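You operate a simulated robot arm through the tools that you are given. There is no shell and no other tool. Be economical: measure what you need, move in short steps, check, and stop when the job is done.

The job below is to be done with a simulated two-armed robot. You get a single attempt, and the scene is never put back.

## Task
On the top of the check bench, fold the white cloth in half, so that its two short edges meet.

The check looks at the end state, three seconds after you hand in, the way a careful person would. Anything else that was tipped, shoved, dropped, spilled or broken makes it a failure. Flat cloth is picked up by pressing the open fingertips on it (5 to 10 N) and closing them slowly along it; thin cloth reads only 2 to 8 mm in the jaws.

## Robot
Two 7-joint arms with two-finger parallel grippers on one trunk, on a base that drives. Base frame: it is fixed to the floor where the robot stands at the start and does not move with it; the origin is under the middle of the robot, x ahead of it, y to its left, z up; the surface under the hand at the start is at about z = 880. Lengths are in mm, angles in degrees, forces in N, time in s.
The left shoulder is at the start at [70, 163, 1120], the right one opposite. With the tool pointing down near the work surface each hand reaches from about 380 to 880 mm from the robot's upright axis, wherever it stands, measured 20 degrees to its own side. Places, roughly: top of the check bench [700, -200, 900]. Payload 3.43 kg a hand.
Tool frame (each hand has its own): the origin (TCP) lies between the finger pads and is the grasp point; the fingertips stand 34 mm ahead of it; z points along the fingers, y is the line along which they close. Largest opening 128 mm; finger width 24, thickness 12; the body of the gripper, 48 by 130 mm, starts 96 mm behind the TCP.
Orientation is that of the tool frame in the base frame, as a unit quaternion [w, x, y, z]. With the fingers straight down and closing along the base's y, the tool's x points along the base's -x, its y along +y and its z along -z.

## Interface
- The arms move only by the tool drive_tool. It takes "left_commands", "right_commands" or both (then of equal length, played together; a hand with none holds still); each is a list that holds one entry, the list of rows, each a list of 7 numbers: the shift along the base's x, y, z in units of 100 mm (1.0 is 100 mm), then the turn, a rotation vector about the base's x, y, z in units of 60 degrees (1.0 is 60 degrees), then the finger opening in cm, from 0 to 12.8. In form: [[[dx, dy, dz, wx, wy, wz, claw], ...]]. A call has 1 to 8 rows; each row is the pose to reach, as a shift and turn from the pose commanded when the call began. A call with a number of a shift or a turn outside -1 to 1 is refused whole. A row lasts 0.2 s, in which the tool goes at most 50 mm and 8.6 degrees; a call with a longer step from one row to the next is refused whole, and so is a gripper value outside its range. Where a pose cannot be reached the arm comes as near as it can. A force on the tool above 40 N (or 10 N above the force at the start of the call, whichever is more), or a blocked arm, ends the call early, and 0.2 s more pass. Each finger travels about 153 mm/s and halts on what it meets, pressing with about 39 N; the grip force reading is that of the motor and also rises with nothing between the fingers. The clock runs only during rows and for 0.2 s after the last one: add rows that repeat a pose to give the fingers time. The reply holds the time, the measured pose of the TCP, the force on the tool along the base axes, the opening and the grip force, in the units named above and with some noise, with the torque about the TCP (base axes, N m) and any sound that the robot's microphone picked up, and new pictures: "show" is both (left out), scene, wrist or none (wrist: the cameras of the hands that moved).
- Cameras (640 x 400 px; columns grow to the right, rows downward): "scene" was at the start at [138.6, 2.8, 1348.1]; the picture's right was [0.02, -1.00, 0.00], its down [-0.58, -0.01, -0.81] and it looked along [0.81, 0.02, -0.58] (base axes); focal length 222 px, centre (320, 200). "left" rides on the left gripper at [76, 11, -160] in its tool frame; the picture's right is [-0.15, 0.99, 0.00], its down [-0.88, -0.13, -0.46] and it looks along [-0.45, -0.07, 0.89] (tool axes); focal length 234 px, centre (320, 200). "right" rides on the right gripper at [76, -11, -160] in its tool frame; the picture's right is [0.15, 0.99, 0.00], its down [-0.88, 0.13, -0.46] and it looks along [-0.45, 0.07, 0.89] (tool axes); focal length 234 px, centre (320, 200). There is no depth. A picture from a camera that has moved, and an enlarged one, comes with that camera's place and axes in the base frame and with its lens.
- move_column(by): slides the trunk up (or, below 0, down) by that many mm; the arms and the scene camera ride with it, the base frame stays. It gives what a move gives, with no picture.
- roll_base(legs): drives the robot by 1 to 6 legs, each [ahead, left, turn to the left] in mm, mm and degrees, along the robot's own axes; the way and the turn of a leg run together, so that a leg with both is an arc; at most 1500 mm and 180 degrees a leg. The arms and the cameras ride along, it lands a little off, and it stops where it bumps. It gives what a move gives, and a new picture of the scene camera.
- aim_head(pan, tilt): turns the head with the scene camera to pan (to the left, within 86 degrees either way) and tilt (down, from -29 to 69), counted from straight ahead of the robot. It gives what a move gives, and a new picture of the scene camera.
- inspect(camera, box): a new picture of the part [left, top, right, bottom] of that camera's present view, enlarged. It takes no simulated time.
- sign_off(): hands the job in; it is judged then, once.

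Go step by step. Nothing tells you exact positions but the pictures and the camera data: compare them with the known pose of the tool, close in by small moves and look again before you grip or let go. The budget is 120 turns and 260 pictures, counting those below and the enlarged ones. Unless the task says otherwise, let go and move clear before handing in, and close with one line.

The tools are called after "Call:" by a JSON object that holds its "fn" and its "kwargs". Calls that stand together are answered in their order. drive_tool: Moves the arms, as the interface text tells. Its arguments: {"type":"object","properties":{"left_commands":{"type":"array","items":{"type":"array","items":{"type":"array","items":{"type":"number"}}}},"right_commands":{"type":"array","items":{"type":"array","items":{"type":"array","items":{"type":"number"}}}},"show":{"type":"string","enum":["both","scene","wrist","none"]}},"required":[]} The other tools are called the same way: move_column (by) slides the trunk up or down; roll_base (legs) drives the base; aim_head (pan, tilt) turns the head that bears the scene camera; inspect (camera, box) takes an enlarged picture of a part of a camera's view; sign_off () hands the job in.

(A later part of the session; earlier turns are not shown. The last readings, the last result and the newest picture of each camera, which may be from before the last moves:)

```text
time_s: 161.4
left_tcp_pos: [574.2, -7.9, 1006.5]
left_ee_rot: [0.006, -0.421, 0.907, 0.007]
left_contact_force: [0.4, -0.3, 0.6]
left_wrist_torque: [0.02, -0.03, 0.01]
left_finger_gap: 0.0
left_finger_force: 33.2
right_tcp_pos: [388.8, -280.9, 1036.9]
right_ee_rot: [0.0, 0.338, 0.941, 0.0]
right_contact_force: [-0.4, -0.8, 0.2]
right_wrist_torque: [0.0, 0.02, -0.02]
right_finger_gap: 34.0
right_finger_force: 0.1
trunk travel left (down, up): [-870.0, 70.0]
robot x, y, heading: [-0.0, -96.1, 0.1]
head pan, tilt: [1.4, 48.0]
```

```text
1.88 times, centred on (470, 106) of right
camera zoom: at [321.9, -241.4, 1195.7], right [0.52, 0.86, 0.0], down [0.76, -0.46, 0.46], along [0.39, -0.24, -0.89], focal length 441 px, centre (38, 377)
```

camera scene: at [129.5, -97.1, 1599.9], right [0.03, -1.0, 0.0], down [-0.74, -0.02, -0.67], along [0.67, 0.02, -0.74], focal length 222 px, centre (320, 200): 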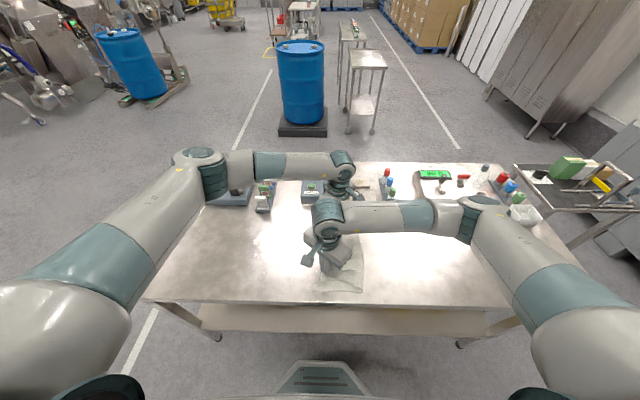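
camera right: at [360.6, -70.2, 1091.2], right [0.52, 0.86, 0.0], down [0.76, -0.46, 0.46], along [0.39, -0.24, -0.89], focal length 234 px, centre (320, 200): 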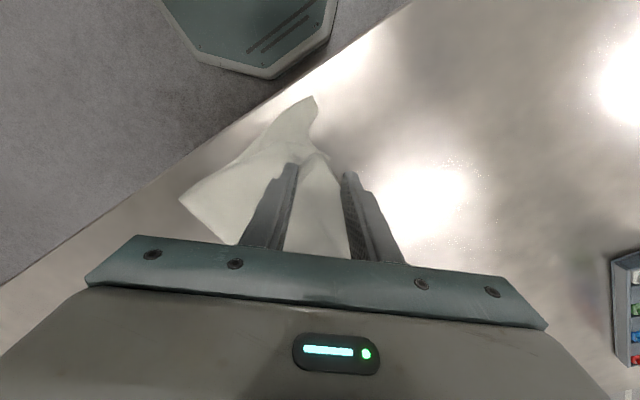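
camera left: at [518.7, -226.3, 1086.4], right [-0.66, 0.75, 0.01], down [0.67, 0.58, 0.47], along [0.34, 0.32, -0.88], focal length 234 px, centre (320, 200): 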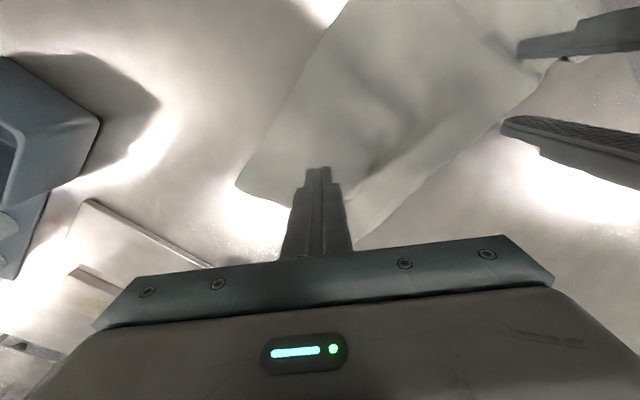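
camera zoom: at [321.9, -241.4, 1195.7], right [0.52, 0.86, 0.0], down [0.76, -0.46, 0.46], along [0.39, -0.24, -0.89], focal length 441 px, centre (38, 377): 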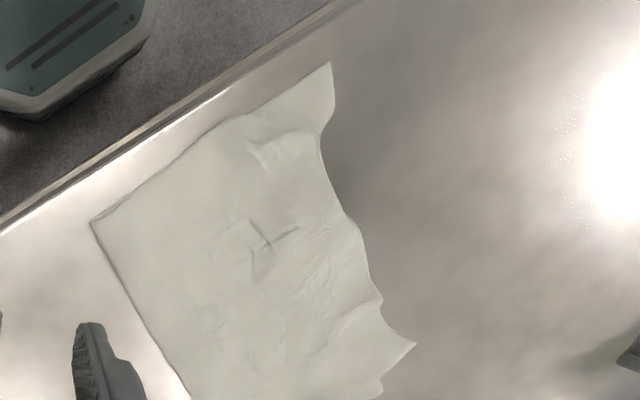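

Call:
{"fn": "inspect", "kwargs": {"camera": "right", "box": [400, 20, 540, 110]}}

Call:
{"fn": "inspect", "kwargs": {"camera": "scene", "box": [338, 272, 378, 300]}}

```text
4.44 times, centred on (470, 65) of right
camera zoom: at [321.9, -241.4, 1195.7], right [0.52, 0.86, 0.0], down [0.76, -0.46, 0.46], along [0.39, -0.24, -0.89], focal length 1041 px, centre (-347, 800)
```

zoom: 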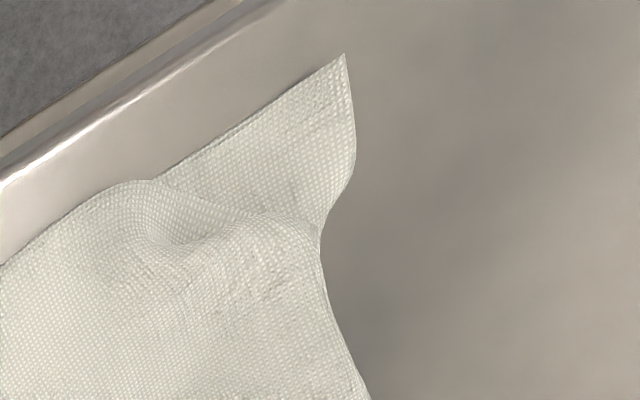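

```text
14.29 times, centred on (358, 286) of scene
camera zoom: at [129.7, -96.6, 1599.9], right [0.03, -1.0, 0.0], down [-0.74, -0.02, -0.67], along [0.67, 0.02, -0.74], focal length 3173 px, centre (-223, -1029)
```

zoom: 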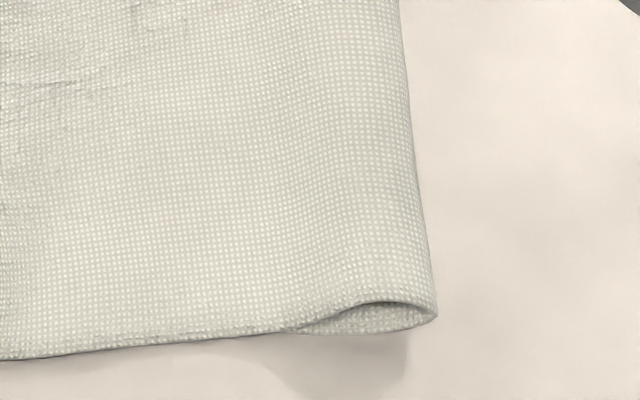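

The near top corner got tucked under itself by the pull. I'll lift the top ply a bit further in so the corner drops free, then lay it back outward.

Call:
{"fn": "drive_tool", "kwargs": {"right_commands": [[[0.12, 0.4, 0, 0, 0, 0, 3.6], [0.25, 0.75, -0.1, 0, 0, 0, 3.6], [0.38, 1.0, -0.3, 0, 0, 0, 3.6]]], "show": "none"}}

Call:
{"fn": "drive_tool", "kwargs": {"right_commands": [[[0, 0.3, -0.3, 0, 0, 0, 3.6], [0, 0.49, -0.6, 0, 0, 0, 3.6], [0, 0.49, -0.82, 0, 0, 0, 3.6], [0, 0.49, -0.87, 0, 0, 0, 3.6]]], "show": "none"}}

Call:
{"fn": "drive_tool", "kwargs": {"right_commands": [[[0, 0, -0.015, 0, 0, 0, 3.6], [0, 0, -0.015, 0, 0, 0, 3.1], [0, 0, -0.015, 0, 0, 0, 2.6], [0, 0, -0.015, 0, 0, 0, 2.1], [0, 0, -0.015, 0, 0, 0, 1.6], [0, 0, -0.015, 0, 0, 0, 1.1], [0, 0, -0.015, 0, 0, 0, 0.6], [0, 0, -0.015, 0, 0, 0, 0]]], "show": "none"}}

Call:
{"fn": "inspect", "kwargs": {"camera": "right", "box": [200, 70, 400, 195]}}

```text
time_s: 162.2
left_tcp_pos: [575.6, -8.7, 1005.8]
left_ee_rot: [0.005, -0.422, 0.906, 0.007]
left_contact_force: [0.0, 0.9, -0.5]
left_wrist_torque: [0.0, -0.01, -0.01]
left_finger_gap: 0.1
left_finger_force: 32.6
right_tcp_pos: [426.6, -179.6, 1006.1]
right_ee_rot: [0.001, 0.338, 0.941, -0.001]
right_contact_force: [1.5, 0.0, 0.4]
right_wrist_torque: [0.01, -0.01, 0.01]
right_finger_gap: 36.0
right_finger_force: 0.0
trunk travel left (down, up): [-870.0, 70.0]
robot x, y, heading: [-2.2, -100.0, -0.0]
head pan, tilt: [1.4, 48.0]
```

```text
time_s: 163.2
left_tcp_pos: [576.2, -8.3, 1004.9]
left_ee_rot: [0.005, -0.422, 0.906, 0.007]
left_contact_force: [-0.4, 0.5, -0.3]
left_wrist_torque: [-0.01, 0.01, -0.01]
left_finger_gap: 0.0
left_finger_force: 32.8
right_tcp_pos: [426.0, -130.6, 918.8]
right_ee_rot: [0.0, 0.339, 0.941, -0.001]
right_contact_force: [0.0, 0.2, 1.3]
right_wrist_torque: [0.02, 0.02, 0.01]
right_finger_gap: 35.9
right_finger_force: 0.1
trunk travel left (down, up): [-870.0, 70.0]
robot x, y, heading: [3.7, -96.9, 0.2]
head pan, tilt: [1.4, 48.0]
```

```text
time_s: 165.0
left_tcp_pos: [574.5, -8.9, 1006.0]
left_ee_rot: [0.006, -0.421, 0.907, 0.008]
left_contact_force: [0.8, 0.8, 0.5]
left_wrist_torque: [0.01, -0.03, 0.01]
left_finger_gap: 0.0
left_finger_force: 33.1
right_tcp_pos: [426.1, -130.8, 917.9]
right_ee_rot: [0.0, 0.338, 0.941, 0.0]
right_contact_force: [0.6, -0.1, 4.5]
right_wrist_torque: [0.04, 0.01, 0.02]
right_finger_gap: 0.0
right_finger_force: 32.6
trunk travel left (down, up): [-870.0, 70.0]
robot x, y, heading: [3.6, -97.6, 0.3]
head pan, tilt: [1.4, 48.0]
```

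```text
3.20 times, centred on (300, 132) of right
camera zoom: at [359.8, -91.2, 1077.8], right [0.52, 0.86, 0.0], down [0.76, -0.46, 0.46], along [0.39, -0.24, -0.89], focal length 749 px, centre (384, 416)
```

zoom: 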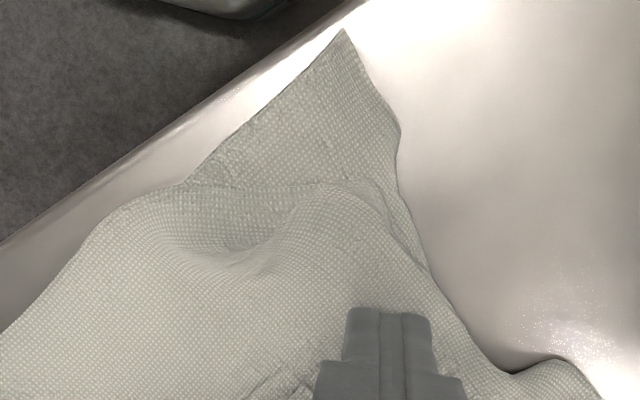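

It slipped. I'll retry with a wider span and a slightly firmer press, then lift.

Call:
{"fn": "drive_tool", "kwargs": {"right_commands": [[[0, 0, 0.15, 0, 0, 0, 1], [0, 0, 0.15, 0, 0, 0, 5.5], [0, 0, 0.05, 0, 0, 0, 5.5], [0, 0, 0.0, 0, 0, 0, 5.5], [0, 0, -0.01, 0, 0, 0, 5.5], [0, 0, -0.01, 0, 0, 0, 5.0], [0, 0, -0.01, 0, 0, 0, 4.5], [0, 0, -0.01, 0, 0, 0, 4.0]]], "show": "none"}}

Call:
{"fn": "drive_tool", "kwargs": {"right_commands": [[[0, 0, 0, 0, 0, 0, 3.5], [0, 0, 0, 0, 0, 0, 3.0], [0, 0, 0, 0, 0, 0, 2.5], [0, 0, 0, 0, 0, 0, 2.0], [0, 0, 0, 0, 0, 0, 1.5], [0, 0, 0, 0, 0, 0, 1.0], [0, 0, 0, 0, 0, 0, 0.5], [0, 0, 0, 0, 0, 0, 0]]], "show": "none"}}

Call:
{"fn": "drive_tool", "kwargs": {"right_commands": [[[0, 0, 0, 0, 0, 0, 0], [0.02, -0.02, 0.2, 0, 0, 0, 0], [0.06, -0.05, 0.4, 0, 0, 0, 0], [0.1, -0.08, 0.6, 0, 0, 0, 0], [0.14, -0.12, 0.8, 0, 0, 0, 0], [0.16, -0.14, 0.95, 0, 0, 0, 0], [0.16, -0.14, 0.95, 0, 0, 0, 0]]], "show": "none"}}

Call:
{"fn": "inspect", "kwargs": {"camera": "right", "box": [160, 40, 480, 240]}}

Call:
{"fn": "inspect", "kwargs": {"camera": "scene", "box": [295, 215, 385, 310]}}

```text
time_s: 166.8
left_tcp_pos: [575.5, -8.5, 1005.5]
left_ee_rot: [0.005, -0.422, 0.907, 0.007]
left_contact_force: [0.0, -0.2, -0.1]
left_wrist_torque: [-0.04, -0.01, -0.01]
left_finger_gap: 0.0
left_finger_force: 33.1
right_tcp_pos: [426.0, -131.6, 916.8]
right_ee_rot: [0.0, 0.338, 0.941, 0.0]
right_contact_force: [-0.2, -0.1, -0.3]
right_wrist_torque: [0.04, -0.06, 0.01]
right_finger_gap: 40.2
right_finger_force: 0.1
trunk travel left (down, up): [-870.0, 70.0]
robot x, y, heading: [0.4, -99.1, 0.1]
head pan, tilt: [1.4, 48.0]
```

```text
time_s: 168.6
left_tcp_pos: [574.7, -7.8, 1006.6]
left_ee_rot: [0.006, -0.421, 0.907, 0.006]
left_contact_force: [0.4, 0.5, 0.1]
left_wrist_torque: [-0.01, -0.02, -0.01]
left_finger_gap: 0.0
left_finger_force: 32.9
right_tcp_pos: [425.7, -132.0, 918.0]
right_ee_rot: [0.001, 0.338, 0.941, 0.001]
right_contact_force: [0.5, 0.1, 10.2]
right_wrist_torque: [-0.05, -0.03, 0.0]
right_finger_gap: 2.8
right_finger_force: 36.8
trunk travel left (down, up): [-870.0, 70.0]
robot x, y, heading: [0.4, -97.5, -0.1]
head pan, tilt: [1.4, 48.0]
```

```text
time_s: 170.2
left_tcp_pos: [574.5, -8.6, 1006.4]
left_ee_rot: [0.006, -0.422, 0.906, 0.008]
left_contact_force: [0.3, -1.2, 0.3]
left_wrist_torque: [0.0, 0.0, 0.01]
left_finger_gap: 0.1
left_finger_force: 32.9
right_tcp_pos: [442.2, -146.5, 1013.2]
right_ee_rot: [0.0, 0.338, 0.941, 0.0]
right_contact_force: [-0.6, -0.5, 0.4]
right_wrist_torque: [0.03, 0.03, -0.01]
right_finger_gap: 2.7
right_finger_force: 37.0
trunk travel left (down, up): [-870.0, 70.0]
robot x, y, heading: [-1.3, -96.2, 0.2]
head pan, tilt: [1.4, 48.0]
```

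```text
2.00 times, centred on (320, 140) of right
camera zoom: at [376.4, -105.5, 1171.8], right [0.52, 0.86, 0.0], down [0.76, -0.46, 0.46], along [0.39, -0.24, -0.89], focal length 468 px, centre (320, 320)
```

zoom: 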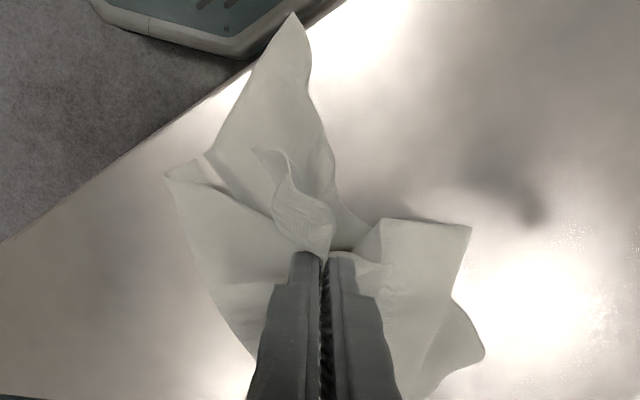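

```text
4.21 times, centred on (340, 262) of scene
camera zoom: at [129.9, -96.4, 1599.9], right [0.03, -1.0, 0.0], down [-0.74, -0.02, -0.67], along [0.67, 0.02, -0.74], focal length 935 px, centre (236, -63)
```

zoom: 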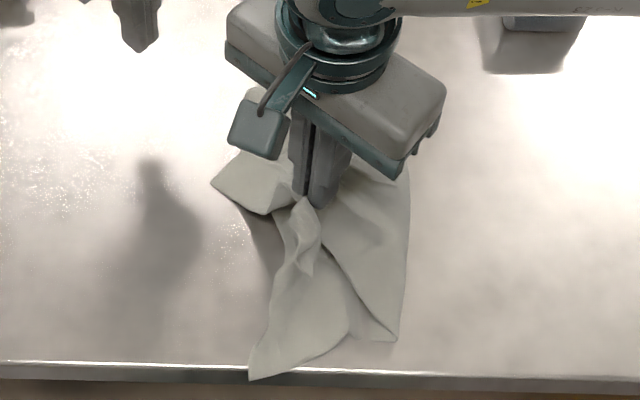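

The tucked corner is free now. I'll lay it down outward by lowering while moving inward, release, and look.

Call:
{"fn": "drive_tool", "kwargs": {"right_commands": [[[-0.06, 0.06, -0.2, 0, 0, 0, 0], [-0.1, 0.1, -0.4, 0, 0, 0, 0], [-0.08, 0.08, -0.6, 0, 0, 0, 0], [0.0, 0.0, -0.8, 0, 0, 0, 0], [0.05, -0.04, -0.9, 0, 0, 0, 0], [0.05, -0.04, -0.93, 0, 0, 0, 1], [0.05, -0.04, -0.93, 0, 0, 0, 3], [0.05, -0.04, -0.93, 0, 0, 0, 5]]], "show": "none"}}

Call:
{"fn": "drive_tool", "kwargs": {"right_commands": [[[0, 0, 0.3, 0, 0, 0, 5], [0, 0, 0.7, 0, 0, 0, 5], [0, -0.3, 1.0, 0, 0, 0, 4], [0, -0.7, 1.0, 0, 0, 0, 4], [0, -1.0, 1.0, 0, 0, 0, 4]]], "show": "none"}}

Call:
{"fn": "drive_tool", "kwargs": {"right_commands": [[[0, -0.3, 0, 0, 0, 0, 4], [0, -0.6, 0, 0, 0, 0, 4]]], "show": "none"}}

Call:
{"fn": "inspect", "kwargs": {"camera": "scene", "box": [285, 205, 395, 315]}}

Call:
{"fn": "inspect", "kwargs": {"camera": "right", "box": [260, 0, 640, 237]}}

```text
time_s: 172.0
left_tcp_pos: [575.9, -9.8, 1005.5]
left_ee_rot: [0.006, -0.422, 0.907, 0.008]
left_contact_force: [0.1, 0.1, -0.1]
left_wrist_torque: [0.0, -0.01, 0.0]
left_finger_gap: 0.0
left_finger_force: 33.3
right_tcp_pos: [447.4, -150.0, 919.3]
right_ee_rot: [0.0, 0.338, 0.941, -0.001]
right_contact_force: [0.0, -0.6, 2.7]
right_wrist_torque: [0.07, -0.02, 0.02]
right_finger_gap: 49.5
right_finger_force: 0.0
trunk travel left (down, up): [-870.0, 70.0]
robot x, y, heading: [-0.6, -97.2, -0.3]
head pan, tilt: [1.4, 48.0]
```

```text
time_s: 173.2
left_tcp_pos: [575.2, -8.8, 1006.1]
left_ee_rot: [0.005, -0.422, 0.907, 0.007]
left_contact_force: [1.1, -0.5, -0.1]
left_wrist_torque: [0.0, -0.04, -0.03]
left_finger_gap: 0.0
left_finger_force: 33.2
right_tcp_pos: [447.6, -252.1, 1019.7]
right_ee_rot: [0.001, 0.338, 0.941, 0.001]
right_contact_force: [-0.1, 0.0, -1.3]
right_wrist_torque: [0.0, -0.04, -0.02]
right_finger_gap: 40.0
right_finger_force: 0.1
trunk travel left (down, up): [-870.0, 70.0]
robot x, y, heading: [1.4, -99.1, 0.2]
head pan, tilt: [1.4, 48.0]
```

```text
time_s: 173.8
left_tcp_pos: [575.3, -9.7, 1006.1]
left_ee_rot: [0.006, -0.422, 0.907, 0.008]
left_contact_force: [-0.4, -0.6, 0.4]
left_wrist_torque: [0.04, 0.0, -0.02]
left_finger_gap: 0.0
left_finger_force: 33.0
right_tcp_pos: [446.7, -311.2, 1019.7]
right_ee_rot: [0.001, 0.338, 0.941, 0.0]
right_contact_force: [0.6, 0.4, 0.3]
right_wrist_torque: [0.03, 0.0, 0.0]
right_finger_gap: 39.9
right_finger_force: 0.1
trunk travel left (down, up): [-870.0, 70.0]
robot x, y, heading: [1.6, -98.3, -0.2]
head pan, tilt: [1.4, 48.0]
```

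```text
3.64 times, centred on (340, 260) of scene
camera zoom: at [128.4, -98.6, 1600.0], right [0.03, -1.0, 0.0], down [-0.74, -0.02, -0.67], along [0.67, 0.02, -0.74], focal length 808 px, centre (247, -18)
```

zoom: 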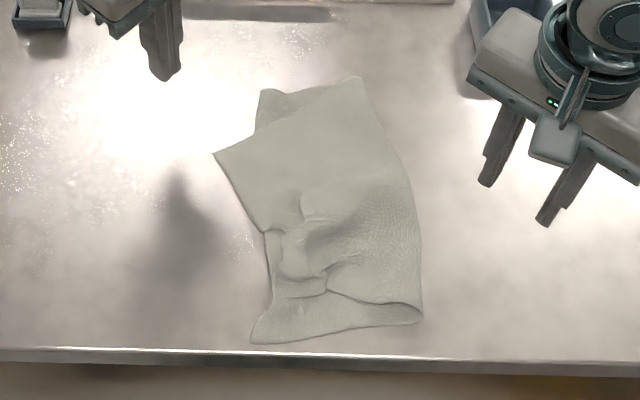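

```text
1.68 times, centred on (450, 118) of right
camera zoom: at [379.8, -271.9, 1179.5], right [0.52, 0.86, 0.0], down [0.76, -0.46, 0.46], along [0.39, -0.23, -0.89], focal length 394 px, centre (101, 337)
```

zoom: 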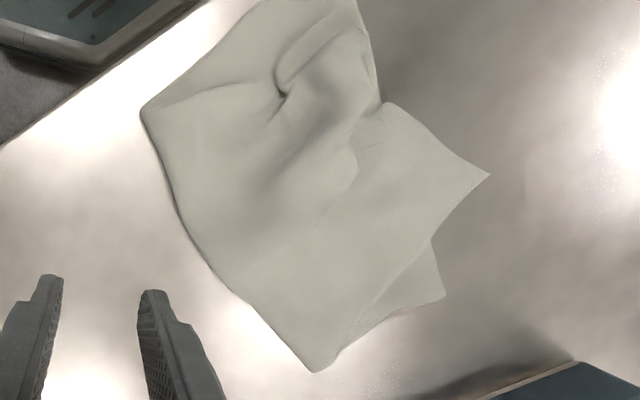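

The top ply now has slack. Its far corner at (545,−50) overhangs bare bench, so I'll grip that with the left hand and carry it onto the lower far corner at (622,−98).

Call:
{"fn": "drive_tool", "kwargs": {"left_commands": [[[-0.2, -0.25, -0.2, 0, 0, 0, 2], [-0.38, -0.55, -0.5, 0, 0, 0, 3.6], [-0.38, -0.57, -0.8, 0, 0, 0, 3.6], [-0.38, -0.57, -0.86, 0, 0, 0, 3.6], [-0.38, -0.57, -0.88, 0, 0, 0, 3.6]]], "show": "none"}}

Call:
{"fn": "inspect", "kwargs": {"camera": "left", "box": [200, 60, 440, 210]}}

Call:
{"fn": "inspect", "kwargs": {"camera": "right", "box": [400, 0, 540, 90]}}

```text
time_s: 175.0
left_tcp_pos: [536.7, -66.3, 916.7]
left_ee_rot: [0.005, -0.422, 0.907, 0.007]
left_contact_force: [-0.1, 0.0, 0.7]
left_wrist_torque: [-0.04, -0.02, -0.01]
left_finger_gap: 35.8
left_finger_force: 0.1
right_tcp_pos: [447.3, -310.0, 1020.8]
right_ee_rot: [0.0, 0.338, 0.941, 0.0]
right_contact_force: [0.3, 0.1, 0.3]
right_wrist_torque: [-0.01, 0.04, -0.01]
right_finger_gap: 40.0
right_finger_force: 0.1
trunk travel left (down, up): [-870.0, 70.0]
robot x, y, heading: [0.9, -96.9, -0.1]
head pan, tilt: [1.4, 48.0]
```

```text
2.67 times, centred on (320, 135) of left
camera zoom: at [479.6, -119.4, 1075.5], right [-0.66, 0.75, 0.01], down [0.67, 0.58, 0.47], along [0.34, 0.32, -0.88], focal length 624 px, centre (320, 373)
```

zoom: 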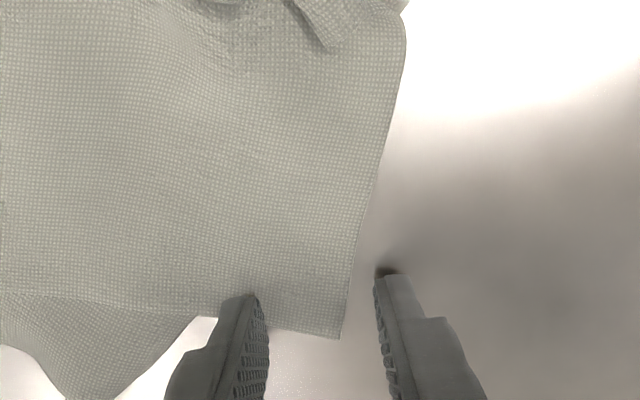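

```text
4.44 times, centred on (470, 45) of right
camera zoom: at [380.8, -270.6, 1179.4], right [0.52, 0.86, 0.0], down [0.76, -0.46, 0.46], along [0.39, -0.24, -0.89], focal length 1041 px, centre (-347, 889)
```

zoom: 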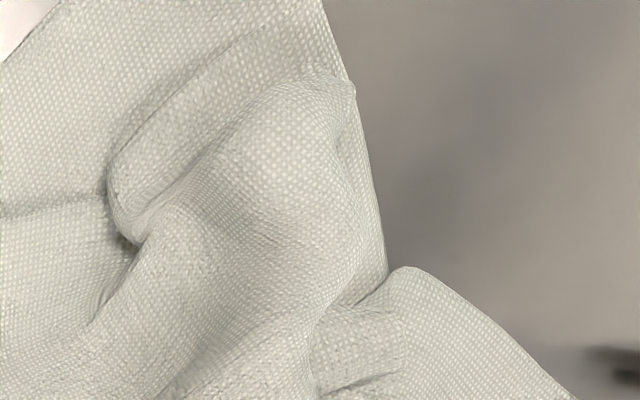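

The far corner is right there, but both fingers should be on the cloth. I'll shift about 15 mm inward, pinch, and lift slightly.

Call:
{"fn": "drive_tool", "kwargs": {"left_commands": [[[0, 0, 0.1, 0, 0, 0, 3.6], [0.03, -0.15, 0.1, 0, 0, 0, 3.6], [0.03, -0.15, 0.02, 0, 0, 0, 3.6], [0.03, -0.15, -0.015, 0, 0, 0, 3.6], [0.03, -0.15, -0.02, 0, 0, 0, 3.2], [0.03, -0.15, -0.02, 0, 0, 0, 2.8], [0.03, -0.15, -0.02, 0, 0, 0, 2.3], [0.03, -0.15, -0.02, 0, 0, 0, 1.8]]], "show": "none"}}

Call:
{"fn": "drive_tool", "kwargs": {"left_commands": [[[0, 0, 0, 0, 0, 0, 1.4], [0, 0, 0, 0, 0, 0, 0.9], [0, 0, 0, 0, 0, 0, 0.4], [0, 0, 0, 0, 0, 0, 0], [0, 0, 0, 0, 0, 0, 0], [0, 0, 0.15, 0, 0, 0, 0], [0, 0, 0.3, 0, 0, 0, 0], [0, 0, 0.3, 0, 0, 0, 0]]], "show": "none"}}

Call:
{"fn": "inspect", "kwargs": {"camera": "left", "box": [160, 40, 480, 240]}}

```text
time_s: 176.8
left_tcp_pos: [540.0, -79.4, 916.7]
left_ee_rot: [0.005, -0.422, 0.906, 0.006]
left_contact_force: [-0.8, 1.4, 18.5]
left_wrist_torque: [-0.29, -0.1, -0.03]
left_finger_gap: 16.9
left_finger_force: 0.0
right_tcp_pos: [444.8, -309.4, 1020.7]
right_ee_rot: [0.001, 0.339, 0.941, 0.0]
right_contact_force: [0.1, 0.4, -0.4]
right_wrist_torque: [0.02, 0.0, 0.0]
right_finger_gap: 40.0
right_finger_force: 0.1
trunk travel left (down, up): [-870.0, 70.0]
robot x, y, heading: [0.1, -99.5, -0.3]
head pan, tilt: [1.4, 48.0]
```

```text
time_s: 178.6
left_tcp_pos: [539.9, -79.9, 945.3]
left_ee_rot: [0.005, -0.423, 0.906, 0.007]
left_contact_force: [-0.1, -0.4, 0.3]
left_wrist_torque: [-0.02, 0.01, 0.0]
left_finger_gap: 2.6
left_finger_force: 37.0
right_tcp_pos: [447.0, -309.6, 1019.8]
right_ee_rot: [0.0, 0.339, 0.941, 0.0]
right_contact_force: [-0.1, 0.4, 0.4]
right_wrist_torque: [0.0, 0.01, 0.0]
right_finger_gap: 40.0
right_finger_force: 0.0
trunk travel left (down, up): [-870.0, 70.0]
robot x, y, heading: [-0.1, -102.1, -0.1]
head pan, tilt: [1.4, 48.0]
```

```text
2.00 times, centred on (320, 140) of left
camera zoom: at [482.3, -133.4, 1103.3], right [-0.66, 0.75, 0.01], down [0.67, 0.58, 0.47], along [0.34, 0.32, -0.88], focal length 468 px, centre (320, 320)
```

zoom: 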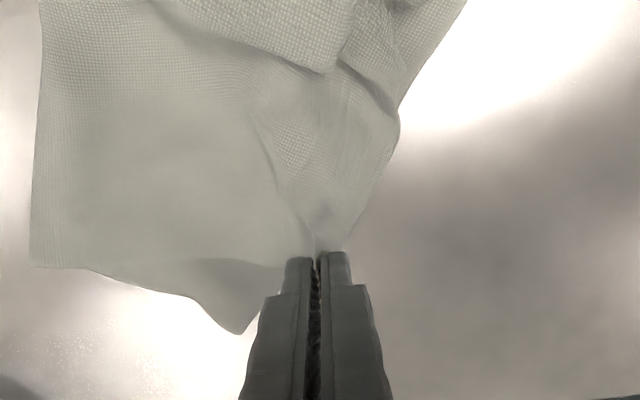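

Held; only the top ply lifted. I'll carry it, lifted, to the lower far corner at about (605,−80), turning 20° to match.

Call:
{"fn": "drive_tool", "kwargs": {"left_commands": [[[0.08, -0.03, 0.2, 0, 0, -0.06, 0], [0.18, -0.08, 0.3, 0, 0, -0.13, 0], [0.28, -0.13, 0.3, 0, 0, -0.2, 0], [0.38, -0.18, 0.3, 0, 0, -0.27, 0], [0.48, -0.22, 0.2, 0, 0, -0.33, 0], [0.56, -0.26, 0.05, 0, 0, -0.33, 0], [0.56, -0.26, -0.12, 0, 0, -0.33, 0], [0.56, -0.26, -0.18, 0, 0, -0.33, 0]]], "show": "none"}}

Call:
{"fn": "inspect", "kwargs": {"camera": "left", "box": [160, 0, 560, 240]}}

Call:
{"fn": "inspect", "kwargs": {"camera": "right", "box": [280, 0, 640, 225]}}

Call:
{"fn": "inspect", "kwargs": {"camera": "scene", "box": [285, 205, 395, 315]}}

```text
time_s: 180.4
left_tcp_pos: [596.6, -106.5, 927.3]
left_ee_rot: [0.006, -0.26, 0.966, 0.007]
left_contact_force: [-0.5, -0.2, 0.1]
left_wrist_torque: [0.02, -0.01, 0.06]
left_finger_gap: 2.7
left_finger_force: 37.4
right_tcp_pos: [447.5, -309.7, 1020.3]
right_ee_rot: [0.001, 0.339, 0.941, 0.0]
right_contact_force: [0.1, 0.0, -0.2]
right_wrist_torque: [0.02, 0.0, 0.0]
right_finger_gap: 39.6
right_finger_force: 0.1
trunk travel left (down, up): [-870.0, 70.0]
robot x, y, heading: [-2.1, -99.0, -0.4]
head pan, tilt: [1.4, 48.0]
```

```text
1.60 times, centred on (360, 120) of left
camera zoom: at [524.1, -137.1, 1085.7], right [-0.37, 0.93, 0.01], down [0.82, 0.32, 0.47], along [0.43, 0.18, -0.88], focal length 375 px, centre (256, 328)
```

zoom: 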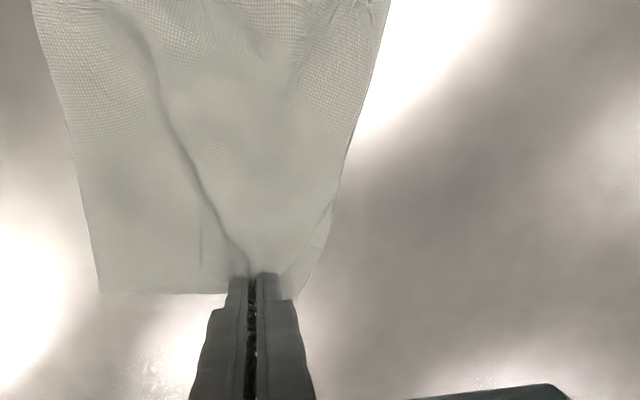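

```text
1.78 times, centred on (460, 112) of right
camera zoom: at [381.0, -270.1, 1179.4], right [0.52, 0.86, 0.0], down [0.76, -0.46, 0.46], along [0.39, -0.24, -0.89], focal length 416 px, centre (71, 356)
```

zoom: 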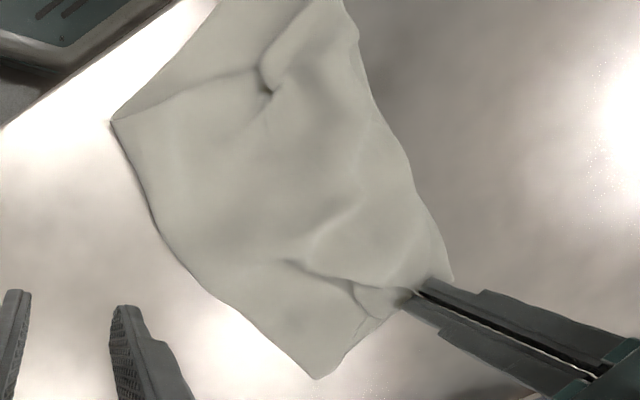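

```text
3.64 times, centred on (340, 260) of scene
camera zoom: at [129.8, -96.5, 1599.9], right [0.03, -1.0, 0.0], down [-0.74, -0.02, -0.67], along [0.67, 0.02, -0.74], focal length 808 px, centre (247, -18)
```

zoom: 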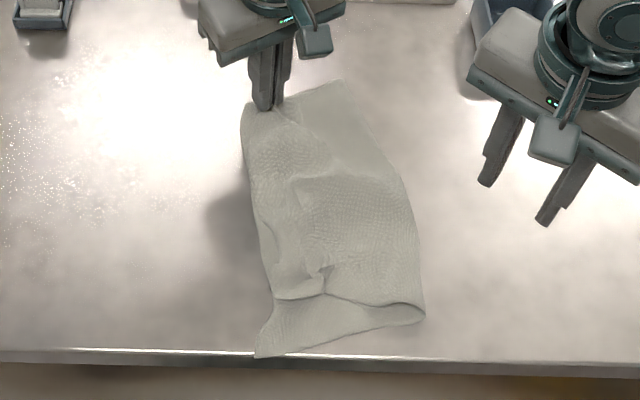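

The far corner is placed well. Keeping hold there, I'll grip the near top corner, near (404,−110), with the right hand.

Call:
{"fn": "drive_tool", "kwargs": {"right_commands": [[[-0.03, 0.33, 0, 0, 0, 0, 3.8], [-0.06, 0.66, 0, 0, 0, 0, 3.8], [-0.1, 1.0, 0, 0, 0, 0, 3.8]]], "show": "none"}}

Call:
{"fn": "drive_tool", "kwargs": {"right_commands": [[[-0.05, 0.35, -0.2, 0, 0, 0, 3.8], [-0.1, 0.65, -0.45, 0, 0, 0, 3.8], [-0.155, 0.84, -0.75, 0, 0, 0, 3.8], [-0.155, 0.84, -0.88, 0, 0, 0, 3.8]]], "show": "none"}}

Call:
{"fn": "inspect", "kwargs": {"camera": "right", "box": [200, 50, 440, 200]}}

```text
time_s: 181.2
left_tcp_pos: [596.6, -106.4, 928.1]
left_ee_rot: [0.006, -0.26, 0.966, 0.005]
left_contact_force: [0.8, -0.1, 0.7]
left_wrist_torque: [-0.03, 0.0, 0.04]
left_finger_gap: 2.5
left_finger_force: 37.0
right_tcp_pos: [436.4, -209.9, 1020.9]
right_ee_rot: [0.001, 0.339, 0.941, -0.001]
right_contact_force: [-0.2, 0.4, -0.6]
right_wrist_torque: [-0.04, 0.0, -0.01]
right_finger_gap: 38.1
right_finger_force: 0.0
trunk travel left (down, up): [-870.0, 70.0]
robot x, y, heading: [-0.4, -99.5, 0.3]
head pan, tilt: [1.4, 48.0]
```

```text
time_s: 182.2
left_tcp_pos: [595.6, -106.2, 926.8]
left_ee_rot: [0.007, -0.26, 0.966, 0.006]
left_contact_force: [0.0, -0.1, -0.7]
left_wrist_torque: [-0.02, 0.0, 0.05]
left_finger_gap: 2.4
left_finger_force: 37.3
right_tcp_pos: [421.6, -125.4, 932.1]
right_ee_rot: [0.0, 0.339, 0.941, 0.0]
right_contact_force: [-0.2, -0.1, 0.1]
right_wrist_torque: [0.01, 0.0, 0.0]
right_finger_gap: 38.0
right_finger_force: 0.1
trunk travel left (down, up): [-870.0, 70.0]
robot x, y, heading: [1.4, -96.9, 0.0]
head pan, tilt: [1.4, 48.0]
```

```text
2.67 times, centred on (320, 125) of right
camera zoom: at [355.2, -85.6, 1090.9], right [0.52, 0.86, 0.0], down [0.76, -0.46, 0.46], along [0.39, -0.24, -0.89], focal length 624 px, centre (320, 400)
```

zoom: 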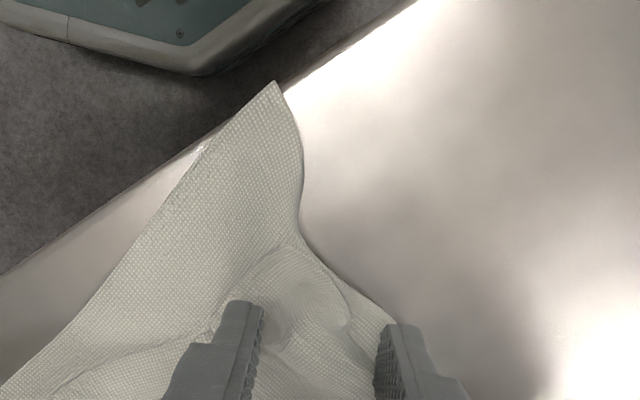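

The corner is between the fingers. I'll pinch lightly and lift.

Call:
{"fn": "drive_tool", "kwargs": {"right_commands": [[[0, 0, -0.1, 0, 0, 0, 3.8], [0, 0, -0.14, 0, 0, 0, 3.8], [0, 0, -0.155, 0, 0, 0, 3.4], [0, 0, -0.155, 0, 0, 0, 2.9], [0, 0, -0.155, 0, 0, 0, 2.4], [0, 0, -0.155, 0, 0, 0, 1.9], [0, 0, -0.155, 0, 0, 0, 1.4], [0, 0, -0.155, 0, 0, 0, 0.9]]], "show": "none"}}

Call:
{"fn": "drive_tool", "kwargs": {"right_commands": [[[0, 0, 0, 0, 0, 0, 0.4], [0, 0, 0, 0, 0, 0, 0], [0, 0, 0, 0, 0, 0, 0], [0, 0, 0.12, 0, 0, 0, 0], [0, 0, 0.24, 0, 0, 0, 0], [0, 0, 0.3, 0, 0, 0, 0]]], "show": "none"}}

Call:
{"fn": "inspect", "kwargs": {"camera": "right", "box": [180, 50, 420, 200]}}

```text
time_s: 184.0
left_tcp_pos: [594.8, -106.9, 927.2]
left_ee_rot: [0.007, -0.259, 0.966, 0.005]
left_contact_force: [-0.3, 0.6, -0.9]
left_wrist_torque: [0.0, 0.0, 0.03]
left_finger_gap: 2.3
left_finger_force: 37.8
right_tcp_pos: [421.5, -125.5, 918.8]
right_ee_rot: [0.001, 0.339, 0.941, 0.0]
right_contact_force: [1.0, 1.3, 22.1]
right_wrist_torque: [-0.05, -0.06, -0.03]
right_finger_gap: 9.8
right_finger_force: 1.1
trunk travel left (down, up): [-870.0, 70.0]
robot x, y, heading: [-1.9, -99.6, -0.1]
head pan, tilt: [1.4, 48.0]
```

```text
time_s: 185.4
left_tcp_pos: [595.9, -106.3, 927.0]
left_ee_rot: [0.007, -0.26, 0.966, 0.007]
left_contact_force: [-0.6, -0.5, -0.7]
left_wrist_torque: [-0.01, 0.02, 0.01]
left_finger_gap: 2.4
left_finger_force: 37.2
right_tcp_pos: [422.8, -127.2, 945.1]
right_ee_rot: [0.0, 0.339, 0.941, 0.001]
right_contact_force: [0.1, 0.2, 0.1]
right_wrist_torque: [-0.02, 0.0, 0.02]
right_finger_gap: 2.6
right_finger_force: 37.6
trunk travel left (down, up): [-870.0, 70.0]
robot x, y, heading: [3.0, -97.6, -0.1]
head pan, tilt: [1.4, 48.0]
```

```text
2.67 times, centred on (300, 125) of right
camera zoom: at [355.7, -86.2, 1105.1], right [0.52, 0.86, 0.0], down [0.76, -0.46, 0.46], along [0.39, -0.24, -0.89], focal length 624 px, centre (373, 400)
```

zoom: 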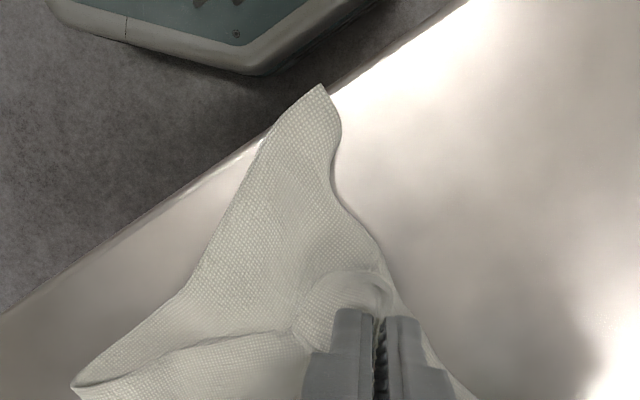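

Held. I'll carry it, lifted clear this time, toward the lower near corner until the edge is just taut, then lower straight down.

Call:
{"fn": "drive_tool", "kwargs": {"right_commands": [[[-0.03, 0.02, 0.2, 0, 0, 0, 0], [-0.1, 0.05, 0.3, 0, 0, 0, 0], [-0.17, 0.09, 0.3, 0, 0, 0, 0], [-0.24, 0.13, 0.25, 0, 0, 0, 0], [-0.3, 0.16, 0.1, 0, 0, 0, 0], [-0.31, 0.17, -0.05, 0, 0, 0, 0], [-0.31, 0.17, -0.17, 0, 0, 0, 0], [-0.31, 0.17, -0.2, 0, 0, 0, 0]]], "show": "none"}}

Call:
{"fn": "inspect", "kwargs": {"camera": "right", "box": [180, 50, 420, 200]}}

Call:
{"fn": "inspect", "kwargs": {"camera": "left", "box": [160, 0, 560, 240]}}

```text
time_s: 187.2
left_tcp_pos: [594.4, -107.5, 926.9]
left_ee_rot: [0.004, -0.259, 0.966, 0.007]
left_contact_force: [-39.4, -1.2, 0.5]
left_wrist_torque: [-0.06, 1.38, -0.08]
left_finger_gap: 2.6
left_finger_force: 36.5
right_tcp_pos: [391.0, -108.5, 926.1]
right_ee_rot: [0.004, 0.339, 0.941, 0.001]
right_contact_force: [39.1, 2.5, 1.9]
right_wrist_torque: [0.03, -1.47, 0.32]
right_finger_gap: 3.0
right_finger_force: 37.4
trunk travel left (down, up): [-870.0, 70.0]
robot x, y, heading: [0.2, -97.5, -0.2]
head pan, tilt: [1.4, 48.0]
```

```text
2.67 times, centred on (300, 125) of right
camera zoom: at [324.9, -69.0, 1085.1], right [0.52, 0.86, 0.01], down [0.76, -0.46, 0.46], along [0.4, -0.23, -0.89], focal length 624 px, centre (373, 400)
```

zoom: 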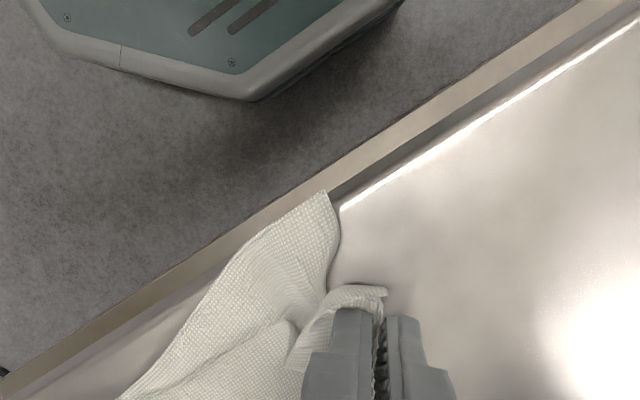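

```text
1.60 times, centred on (360, 120) of left
camera zoom: at [522.3, -137.5, 1085.9], right [-0.37, 0.93, 0.01], down [0.83, 0.32, 0.46], along [0.43, 0.18, -0.89], focal length 375 px, centre (256, 328)
```

zoom: 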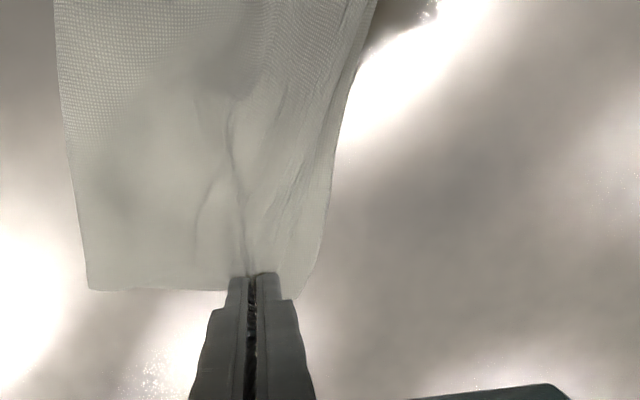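

The edge is fully taut, so I'll ease it, shift both hands 12 mm back from the bench front, and open both without pressing.

Call:
{"fn": "drive_tool", "kwargs": {"right_commands": [[[0.06, 0, 0, 0, 0, 0, 0], [0.12, 0, 0, 0, 0, 0, 0], [0.17, 0, -0.01, 0, 0, 0, 0], [0.22, 0.02, -0.03, 0, 0, 0, 0], [0.22, 0.03, -0.05, 0, 0, 0, 0], [0.22, 0.03, -0.06, 0, 0, 0, 0.8], [0.22, 0.03, -0.06, 0, 0, 0, 2.2], [0.22, 0.03, -0.06, 0, 0, 0, 3.8]]], "left_commands": [[[0, 0, 0, 0, 0, 0, 0], [0.03, 0, 0, 0, 0, 0, 0], [0.07, 0, -0.01, 0, 0, 0, 0], [0.12, 0, -0.03, 0, 0, 0, 0], [0.12, 0, -0.05, 0, 0, 0, 0], [0.12, 0, -0.07, 0, 0, 0, 0.8], [0.12, 0, -0.07, 0, 0, 0, 2.2], [0.12, 0, -0.07, 0, 0, 0, 3.8]]], "show": "none"}}

Call:
{"fn": "drive_tool", "kwargs": {"right_commands": [[[0, 0, 0.2, 0, 0, 0, 3.8], [0, 0, 0.6, 0, 0, 0, 3.8], [0, -0.2, 1.0, 0, 0, 0, 3.8], [0, -0.6, 1.0, 0, 0, 0, 3.8], [0, -1.0, 1.0, 0, 0, 0, 3.8]]], "left_commands": [[[0, 0, 0.2, 0, 0, 0, 3.8], [0, 0, 0.6, 0, 0, 0, 3.8], [0, 0.2, 1.0, 0, 0, 0, 3.8], [0, 0.6, 1.0, 0, 0, 0, 3.8], [0, 1.0, 1.0, 0, 0, 0, 3.8]]], "show": "none"}}

Call:
{"fn": "drive_tool", "kwargs": {"right_commands": [[[0, -0.4, 0, 0, 0, 0, 3.8], [0, -0.8, 0, 0, 0, 0, 3.8], [0, -1.0, 0, 0, 0, 0, 3.8]]], "left_commands": [[[0, 0.4, 0, 0, 0, 0, 3.8], [0, 0.8, 0, 0, 0, 0, 3.8], [0, 1.0, 0, 0, 0, 0, 3.8]]], "show": "none"}}

Call:
{"fn": "inspect", "kwargs": {"camera": "scene", "box": [295, 215, 385, 310]}}

Call:
{"fn": "inspect", "kwargs": {"camera": "right", "box": [300, 0, 640, 212]}}

```text
time_s: 189.0
left_tcp_pos: [608.0, -107.6, 920.4]
left_ee_rot: [0.007, -0.259, 0.966, 0.006]
left_contact_force: [0.0, 0.2, 0.0]
left_wrist_torque: [0.01, 0.03, -0.05]
left_finger_gap: 37.8
left_finger_force: 0.1
right_tcp_pos: [412.7, -104.7, 919.6]
right_ee_rot: [0.001, 0.338, 0.941, 0.0]
right_contact_force: [0.1, 0.2, 0.1]
right_wrist_torque: [-0.01, -0.02, 0.05]
right_finger_gap: 38.1
right_finger_force: 0.1
trunk travel left (down, up): [-870.0, 70.0]
robot x, y, heading: [1.3, -98.7, 0.0]
head pan, tilt: [1.4, 48.0]
```

```text
time_s: 190.2
left_tcp_pos: [606.1, -6.1, 1021.6]
left_ee_rot: [0.006, -0.259, 0.966, 0.006]
left_contact_force: [-0.5, -0.5, 0.1]
left_wrist_torque: [-0.03, -0.03, -0.02]
left_finger_gap: 38.0
left_finger_force: 0.0
right_tcp_pos: [411.9, -207.0, 1019.8]
right_ee_rot: [-0.001, 0.338, 0.941, 0.0]
right_contact_force: [-0.3, 0.0, -0.2]
right_wrist_torque: [0.02, 0.01, -0.03]
right_finger_gap: 37.9
right_finger_force: 0.1
trunk travel left (down, up): [-870.0, 70.0]
robot x, y, heading: [1.6, -95.7, -0.1]
head pan, tilt: [1.4, 48.0]
```

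```text
time_s: 191.0
left_tcp_pos: [608.0, 93.9, 1020.6]
left_ee_rot: [0.006, -0.26, 0.966, 0.006]
left_contact_force: [0.8, -0.7, -0.1]
left_wrist_torque: [-0.01, 0.0, 0.02]
left_finger_gap: 38.0
left_finger_force: 0.2
right_tcp_pos: [412.6, -306.2, 1019.3]
right_ee_rot: [0.0, 0.338, 0.941, 0.0]
right_contact_force: [0.1, -0.8, -0.2]
right_wrist_torque: [0.0, -0.03, 0.0]
right_finger_gap: 37.9
right_finger_force: 0.1
trunk travel left (down, up): [-870.0, 70.0]
robot x, y, heading: [-0.1, -95.5, -0.2]
head pan, tilt: [1.4, 48.0]
```

```text
4.21 times, centred on (340, 262) of scene
camera zoom: at [129.8, -96.4, 1599.9], right [0.03, -1.0, 0.0], down [-0.74, -0.02, -0.67], along [0.67, 0.02, -0.74], focal length 935 px, centre (236, -63)
```

zoom: 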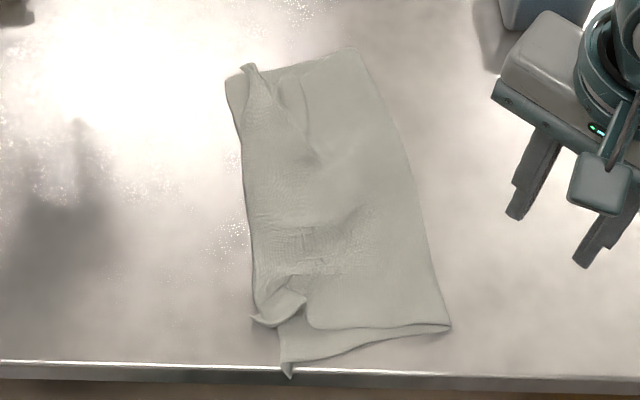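

```text
1.88 times, centred on (470, 106) of right
camera zoom: at [346.8, -266.0, 1179.3], right [0.52, 0.86, 0.0], down [0.76, -0.46, 0.46], along [0.39, -0.23, -0.89], focal length 441 px, centre (38, 377)
```

zoom: 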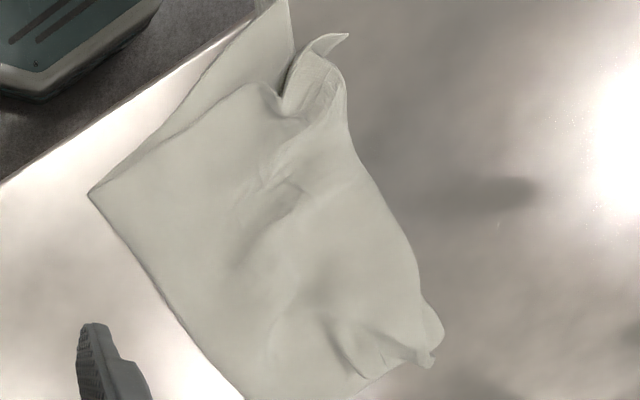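

The far corners meet, and the near top corner is now free and untucked at (392,−102), while the lower one is at (355,−129). I'll turn the right hand to grip that top tip closely and carry it over.

Call:
{"fn": "drive_tool", "kwargs": {"right_commands": [[[0, 0.15, 0, 0, 0, -0.14, 3.6], [0, 0.3, 0, 0, 0, -0.28, 3.6], [-0.02, 0.45, 0, 0, 0, -0.42, 3.6], [-0.04, 0.6, 0, 0, 0, -0.56, 3.6], [-0.06, 0.75, 0, 0, 0, -0.7, 3.6], [-0.08, 0.9, 0, 0, 0, -0.83, 3.6], [-0.1, 1.0, 0, 0, 0, -0.83, 3.6]]], "show": "none"}}

Call:
{"fn": "drive_tool", "kwargs": {"right_commands": [[[-0.03, 0.4, 0, 0, 0, 0, 3.6], [-0.06, 0.7, -0.15, 0, 0, 0, 3.6], [-0.08, 0.87, -0.4, 0, 0, 0, 3.6], [-0.08, 0.87, -0.7, 0, 0, 0, 3.6]]], "show": "none"}}

Call:
{"fn": "inspect", "kwargs": {"camera": "right", "box": [180, 40, 500, 240]}}

```text
time_s: 192.6
left_tcp_pos: [608.8, 93.9, 1019.3]
left_ee_rot: [0.006, -0.259, 0.966, 0.006]
left_contact_force: [1.1, 0.3, 0.0]
left_wrist_torque: [-0.01, 0.02, 0.03]
left_finger_gap: 38.0
left_finger_force: 0.1
right_tcp_pos: [401.5, -205.3, 1020.1]
right_ee_rot: [0.0, 0.704, 0.711, 0.0]
right_contact_force: [0.4, -0.4, 0.6]
right_wrist_torque: [0.02, 0.01, 0.01]
right_finger_gap: 36.0
right_finger_force: 0.0
trunk travel left (down, up): [-870.0, 70.0]
robot x, y, heading: [0.3, -101.7, 0.1]
head pan, tilt: [1.4, 48.0]
```

```text
time_s: 193.6
left_tcp_pos: [609.8, 93.1, 1020.0]
left_ee_rot: [0.006, -0.259, 0.966, 0.007]
left_contact_force: [0.1, -0.5, -0.1]
left_wrist_torque: [0.02, -0.01, -0.03]
left_finger_gap: 38.2
left_finger_force: 0.1
right_tcp_pos: [395.6, -119.6, 949.9]
right_ee_rot: [0.0, 0.703, 0.711, 0.0]
right_contact_force: [0.8, 0.4, 1.1]
right_wrist_torque: [0.02, -0.01, 0.01]
right_finger_gap: 35.9
right_finger_force: 0.0
trunk travel left (down, up): [-870.0, 70.0]
robot x, y, heading: [1.2, -97.2, 0.0]
head pan, tilt: [1.4, 48.0]
```

```text
2.00 times, centred on (340, 140) of right
camera zoom: at [382.6, -42.9, 1109.1], right [0.99, 0.16, 0.0], down [0.14, -0.88, 0.46], along [0.07, -0.45, -0.89], focal length 468 px, centre (280, 320)
```

zoom: 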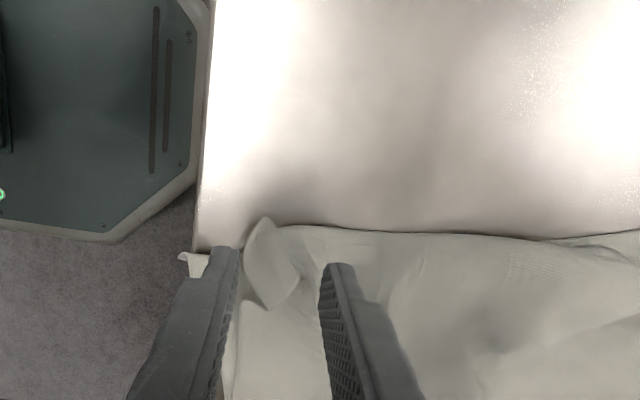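

The near top corner is simply folded over onto itself, its crease on the left. I'll brush that small flap outward (−x) with closed fingertips at a very light touch to unroll it.

Call:
{"fn": "drive_tool", "kwargs": {"right_commands": [[[0.0, -0.1, 0, 0, 0, 0, 1.5], [0.0, -0.22, 0, 0, 0, 0, 0], [0.0, -0.22, -0.15, 0, 0, 0, 0], [0.0, -0.22, -0.26, 0, 0, 0, 0], [0.0, -0.22, -0.29, 0, 0, 0, 0], [0.0, -0.22, -0.305, 0, 0, 0, 0]]], "show": "none"}}

Call:
{"fn": "drive_tool", "kwargs": {"right_commands": [[[-0.05, 0.02, 0, 0, 0, 0, 0], [-0.1, 0.04, 0, 0, 0, 0, 0], [-0.15, 0.06, 0, 0, 0, 0, 0], [-0.2, 0.08, 0, 0, 0, 0, 0], [-0.25, 0.1, 0, 0, 0, 0, 0], [-0.3, 0.12, 0, 0, 0, 0, 0], [-0.35, 0.13, 0.02, 0, 0, 0, 0], [-0.35, 0.13, 0.3, 0, 0, 0, 0]]], "show": "none"}}

Call:
{"fn": "drive_tool", "kwargs": {"right_commands": [[[0.1, 0, 0.3, 0, 0, 0, 0], [0.3, 0, 0.4, 0, 0, 0, 0], [0.4, 0, 0.4, 0, 0, 0, 3]]], "show": "none"}}

Call:
{"fn": "inspect", "kwargs": {"camera": "right", "box": [180, 40, 500, 240]}}

```text
time_s: 195.0
left_tcp_pos: [609.6, 93.4, 1019.7]
left_ee_rot: [0.006, -0.26, 0.966, 0.007]
left_contact_force: [0.4, 0.1, -0.6]
left_wrist_torque: [0.02, -0.01, 0.0]
left_finger_gap: 38.0
left_finger_force: 0.0
right_tcp_pos: [395.5, -141.1, 920.2]
right_ee_rot: [-0.001, 0.704, 0.711, 0.0]
right_contact_force: [0.2, -0.4, 0.5]
right_wrist_torque: [0.01, 0.02, 0.02]
right_finger_gap: 0.0
right_finger_force: 33.1
trunk travel left (down, up): [-870.0, 70.0]
robot x, y, heading: [-3.5, -96.3, -0.1]
head pan, tilt: [1.4, 48.0]
```

```text
time_s: 196.8
left_tcp_pos: [609.7, 93.5, 1018.1]
left_ee_rot: [0.006, -0.26, 0.966, 0.006]
left_contact_force: [0.0, -0.3, 0.5]
left_wrist_torque: [0.0, 0.02, 0.04]
left_finger_gap: 38.2
left_finger_force: 0.1
right_tcp_pos: [359.0, -127.2, 948.9]
right_ee_rot: [0.0, 0.703, 0.712, 0.0]
right_contact_force: [0.4, 0.3, 0.5]
right_wrist_torque: [0.01, -0.01, 0.01]
right_finger_gap: 0.0
right_finger_force: 33.0
trunk travel left (down, up): [-870.0, 70.0]
robot x, y, heading: [1.8, -97.6, -0.1]
head pan, tilt: [1.4, 48.0]
```

```text
time_s: 197.6
left_tcp_pos: [609.6, 94.3, 1019.6]
left_ee_rot: [0.007, -0.26, 0.966, 0.007]
left_contact_force: [0.3, 0.5, 0.5]
left_wrist_torque: [-0.02, 0.01, 0.02]
left_finger_gap: 37.9
left_finger_force: 0.1
right_tcp_pos: [399.5, -128.1, 988.9]
right_ee_rot: [0.001, 0.703, 0.711, 0.0]
right_contact_force: [0.3, 0.4, -0.8]
right_wrist_torque: [0.0, -0.01, 0.0]
right_finger_gap: 29.9
right_finger_force: 0.0
trunk travel left (down, up): [-870.0, 70.0]
robot x, y, heading: [-0.2, -98.1, -0.0]
head pan, tilt: [1.4, 48.0]
```

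```text
2.00 times, centred on (340, 140) of right
camera zoom: at [387.2, -52.6, 1148.8], right [0.99, 0.16, 0.0], down [0.14, -0.88, 0.46], along [0.07, -0.45, -0.89], focal length 468 px, centre (280, 320)
```

zoom: 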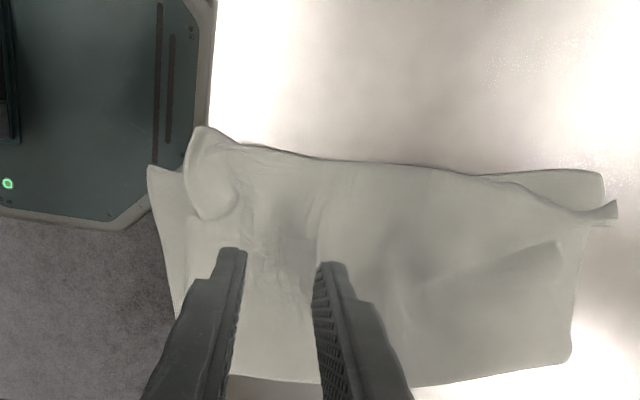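

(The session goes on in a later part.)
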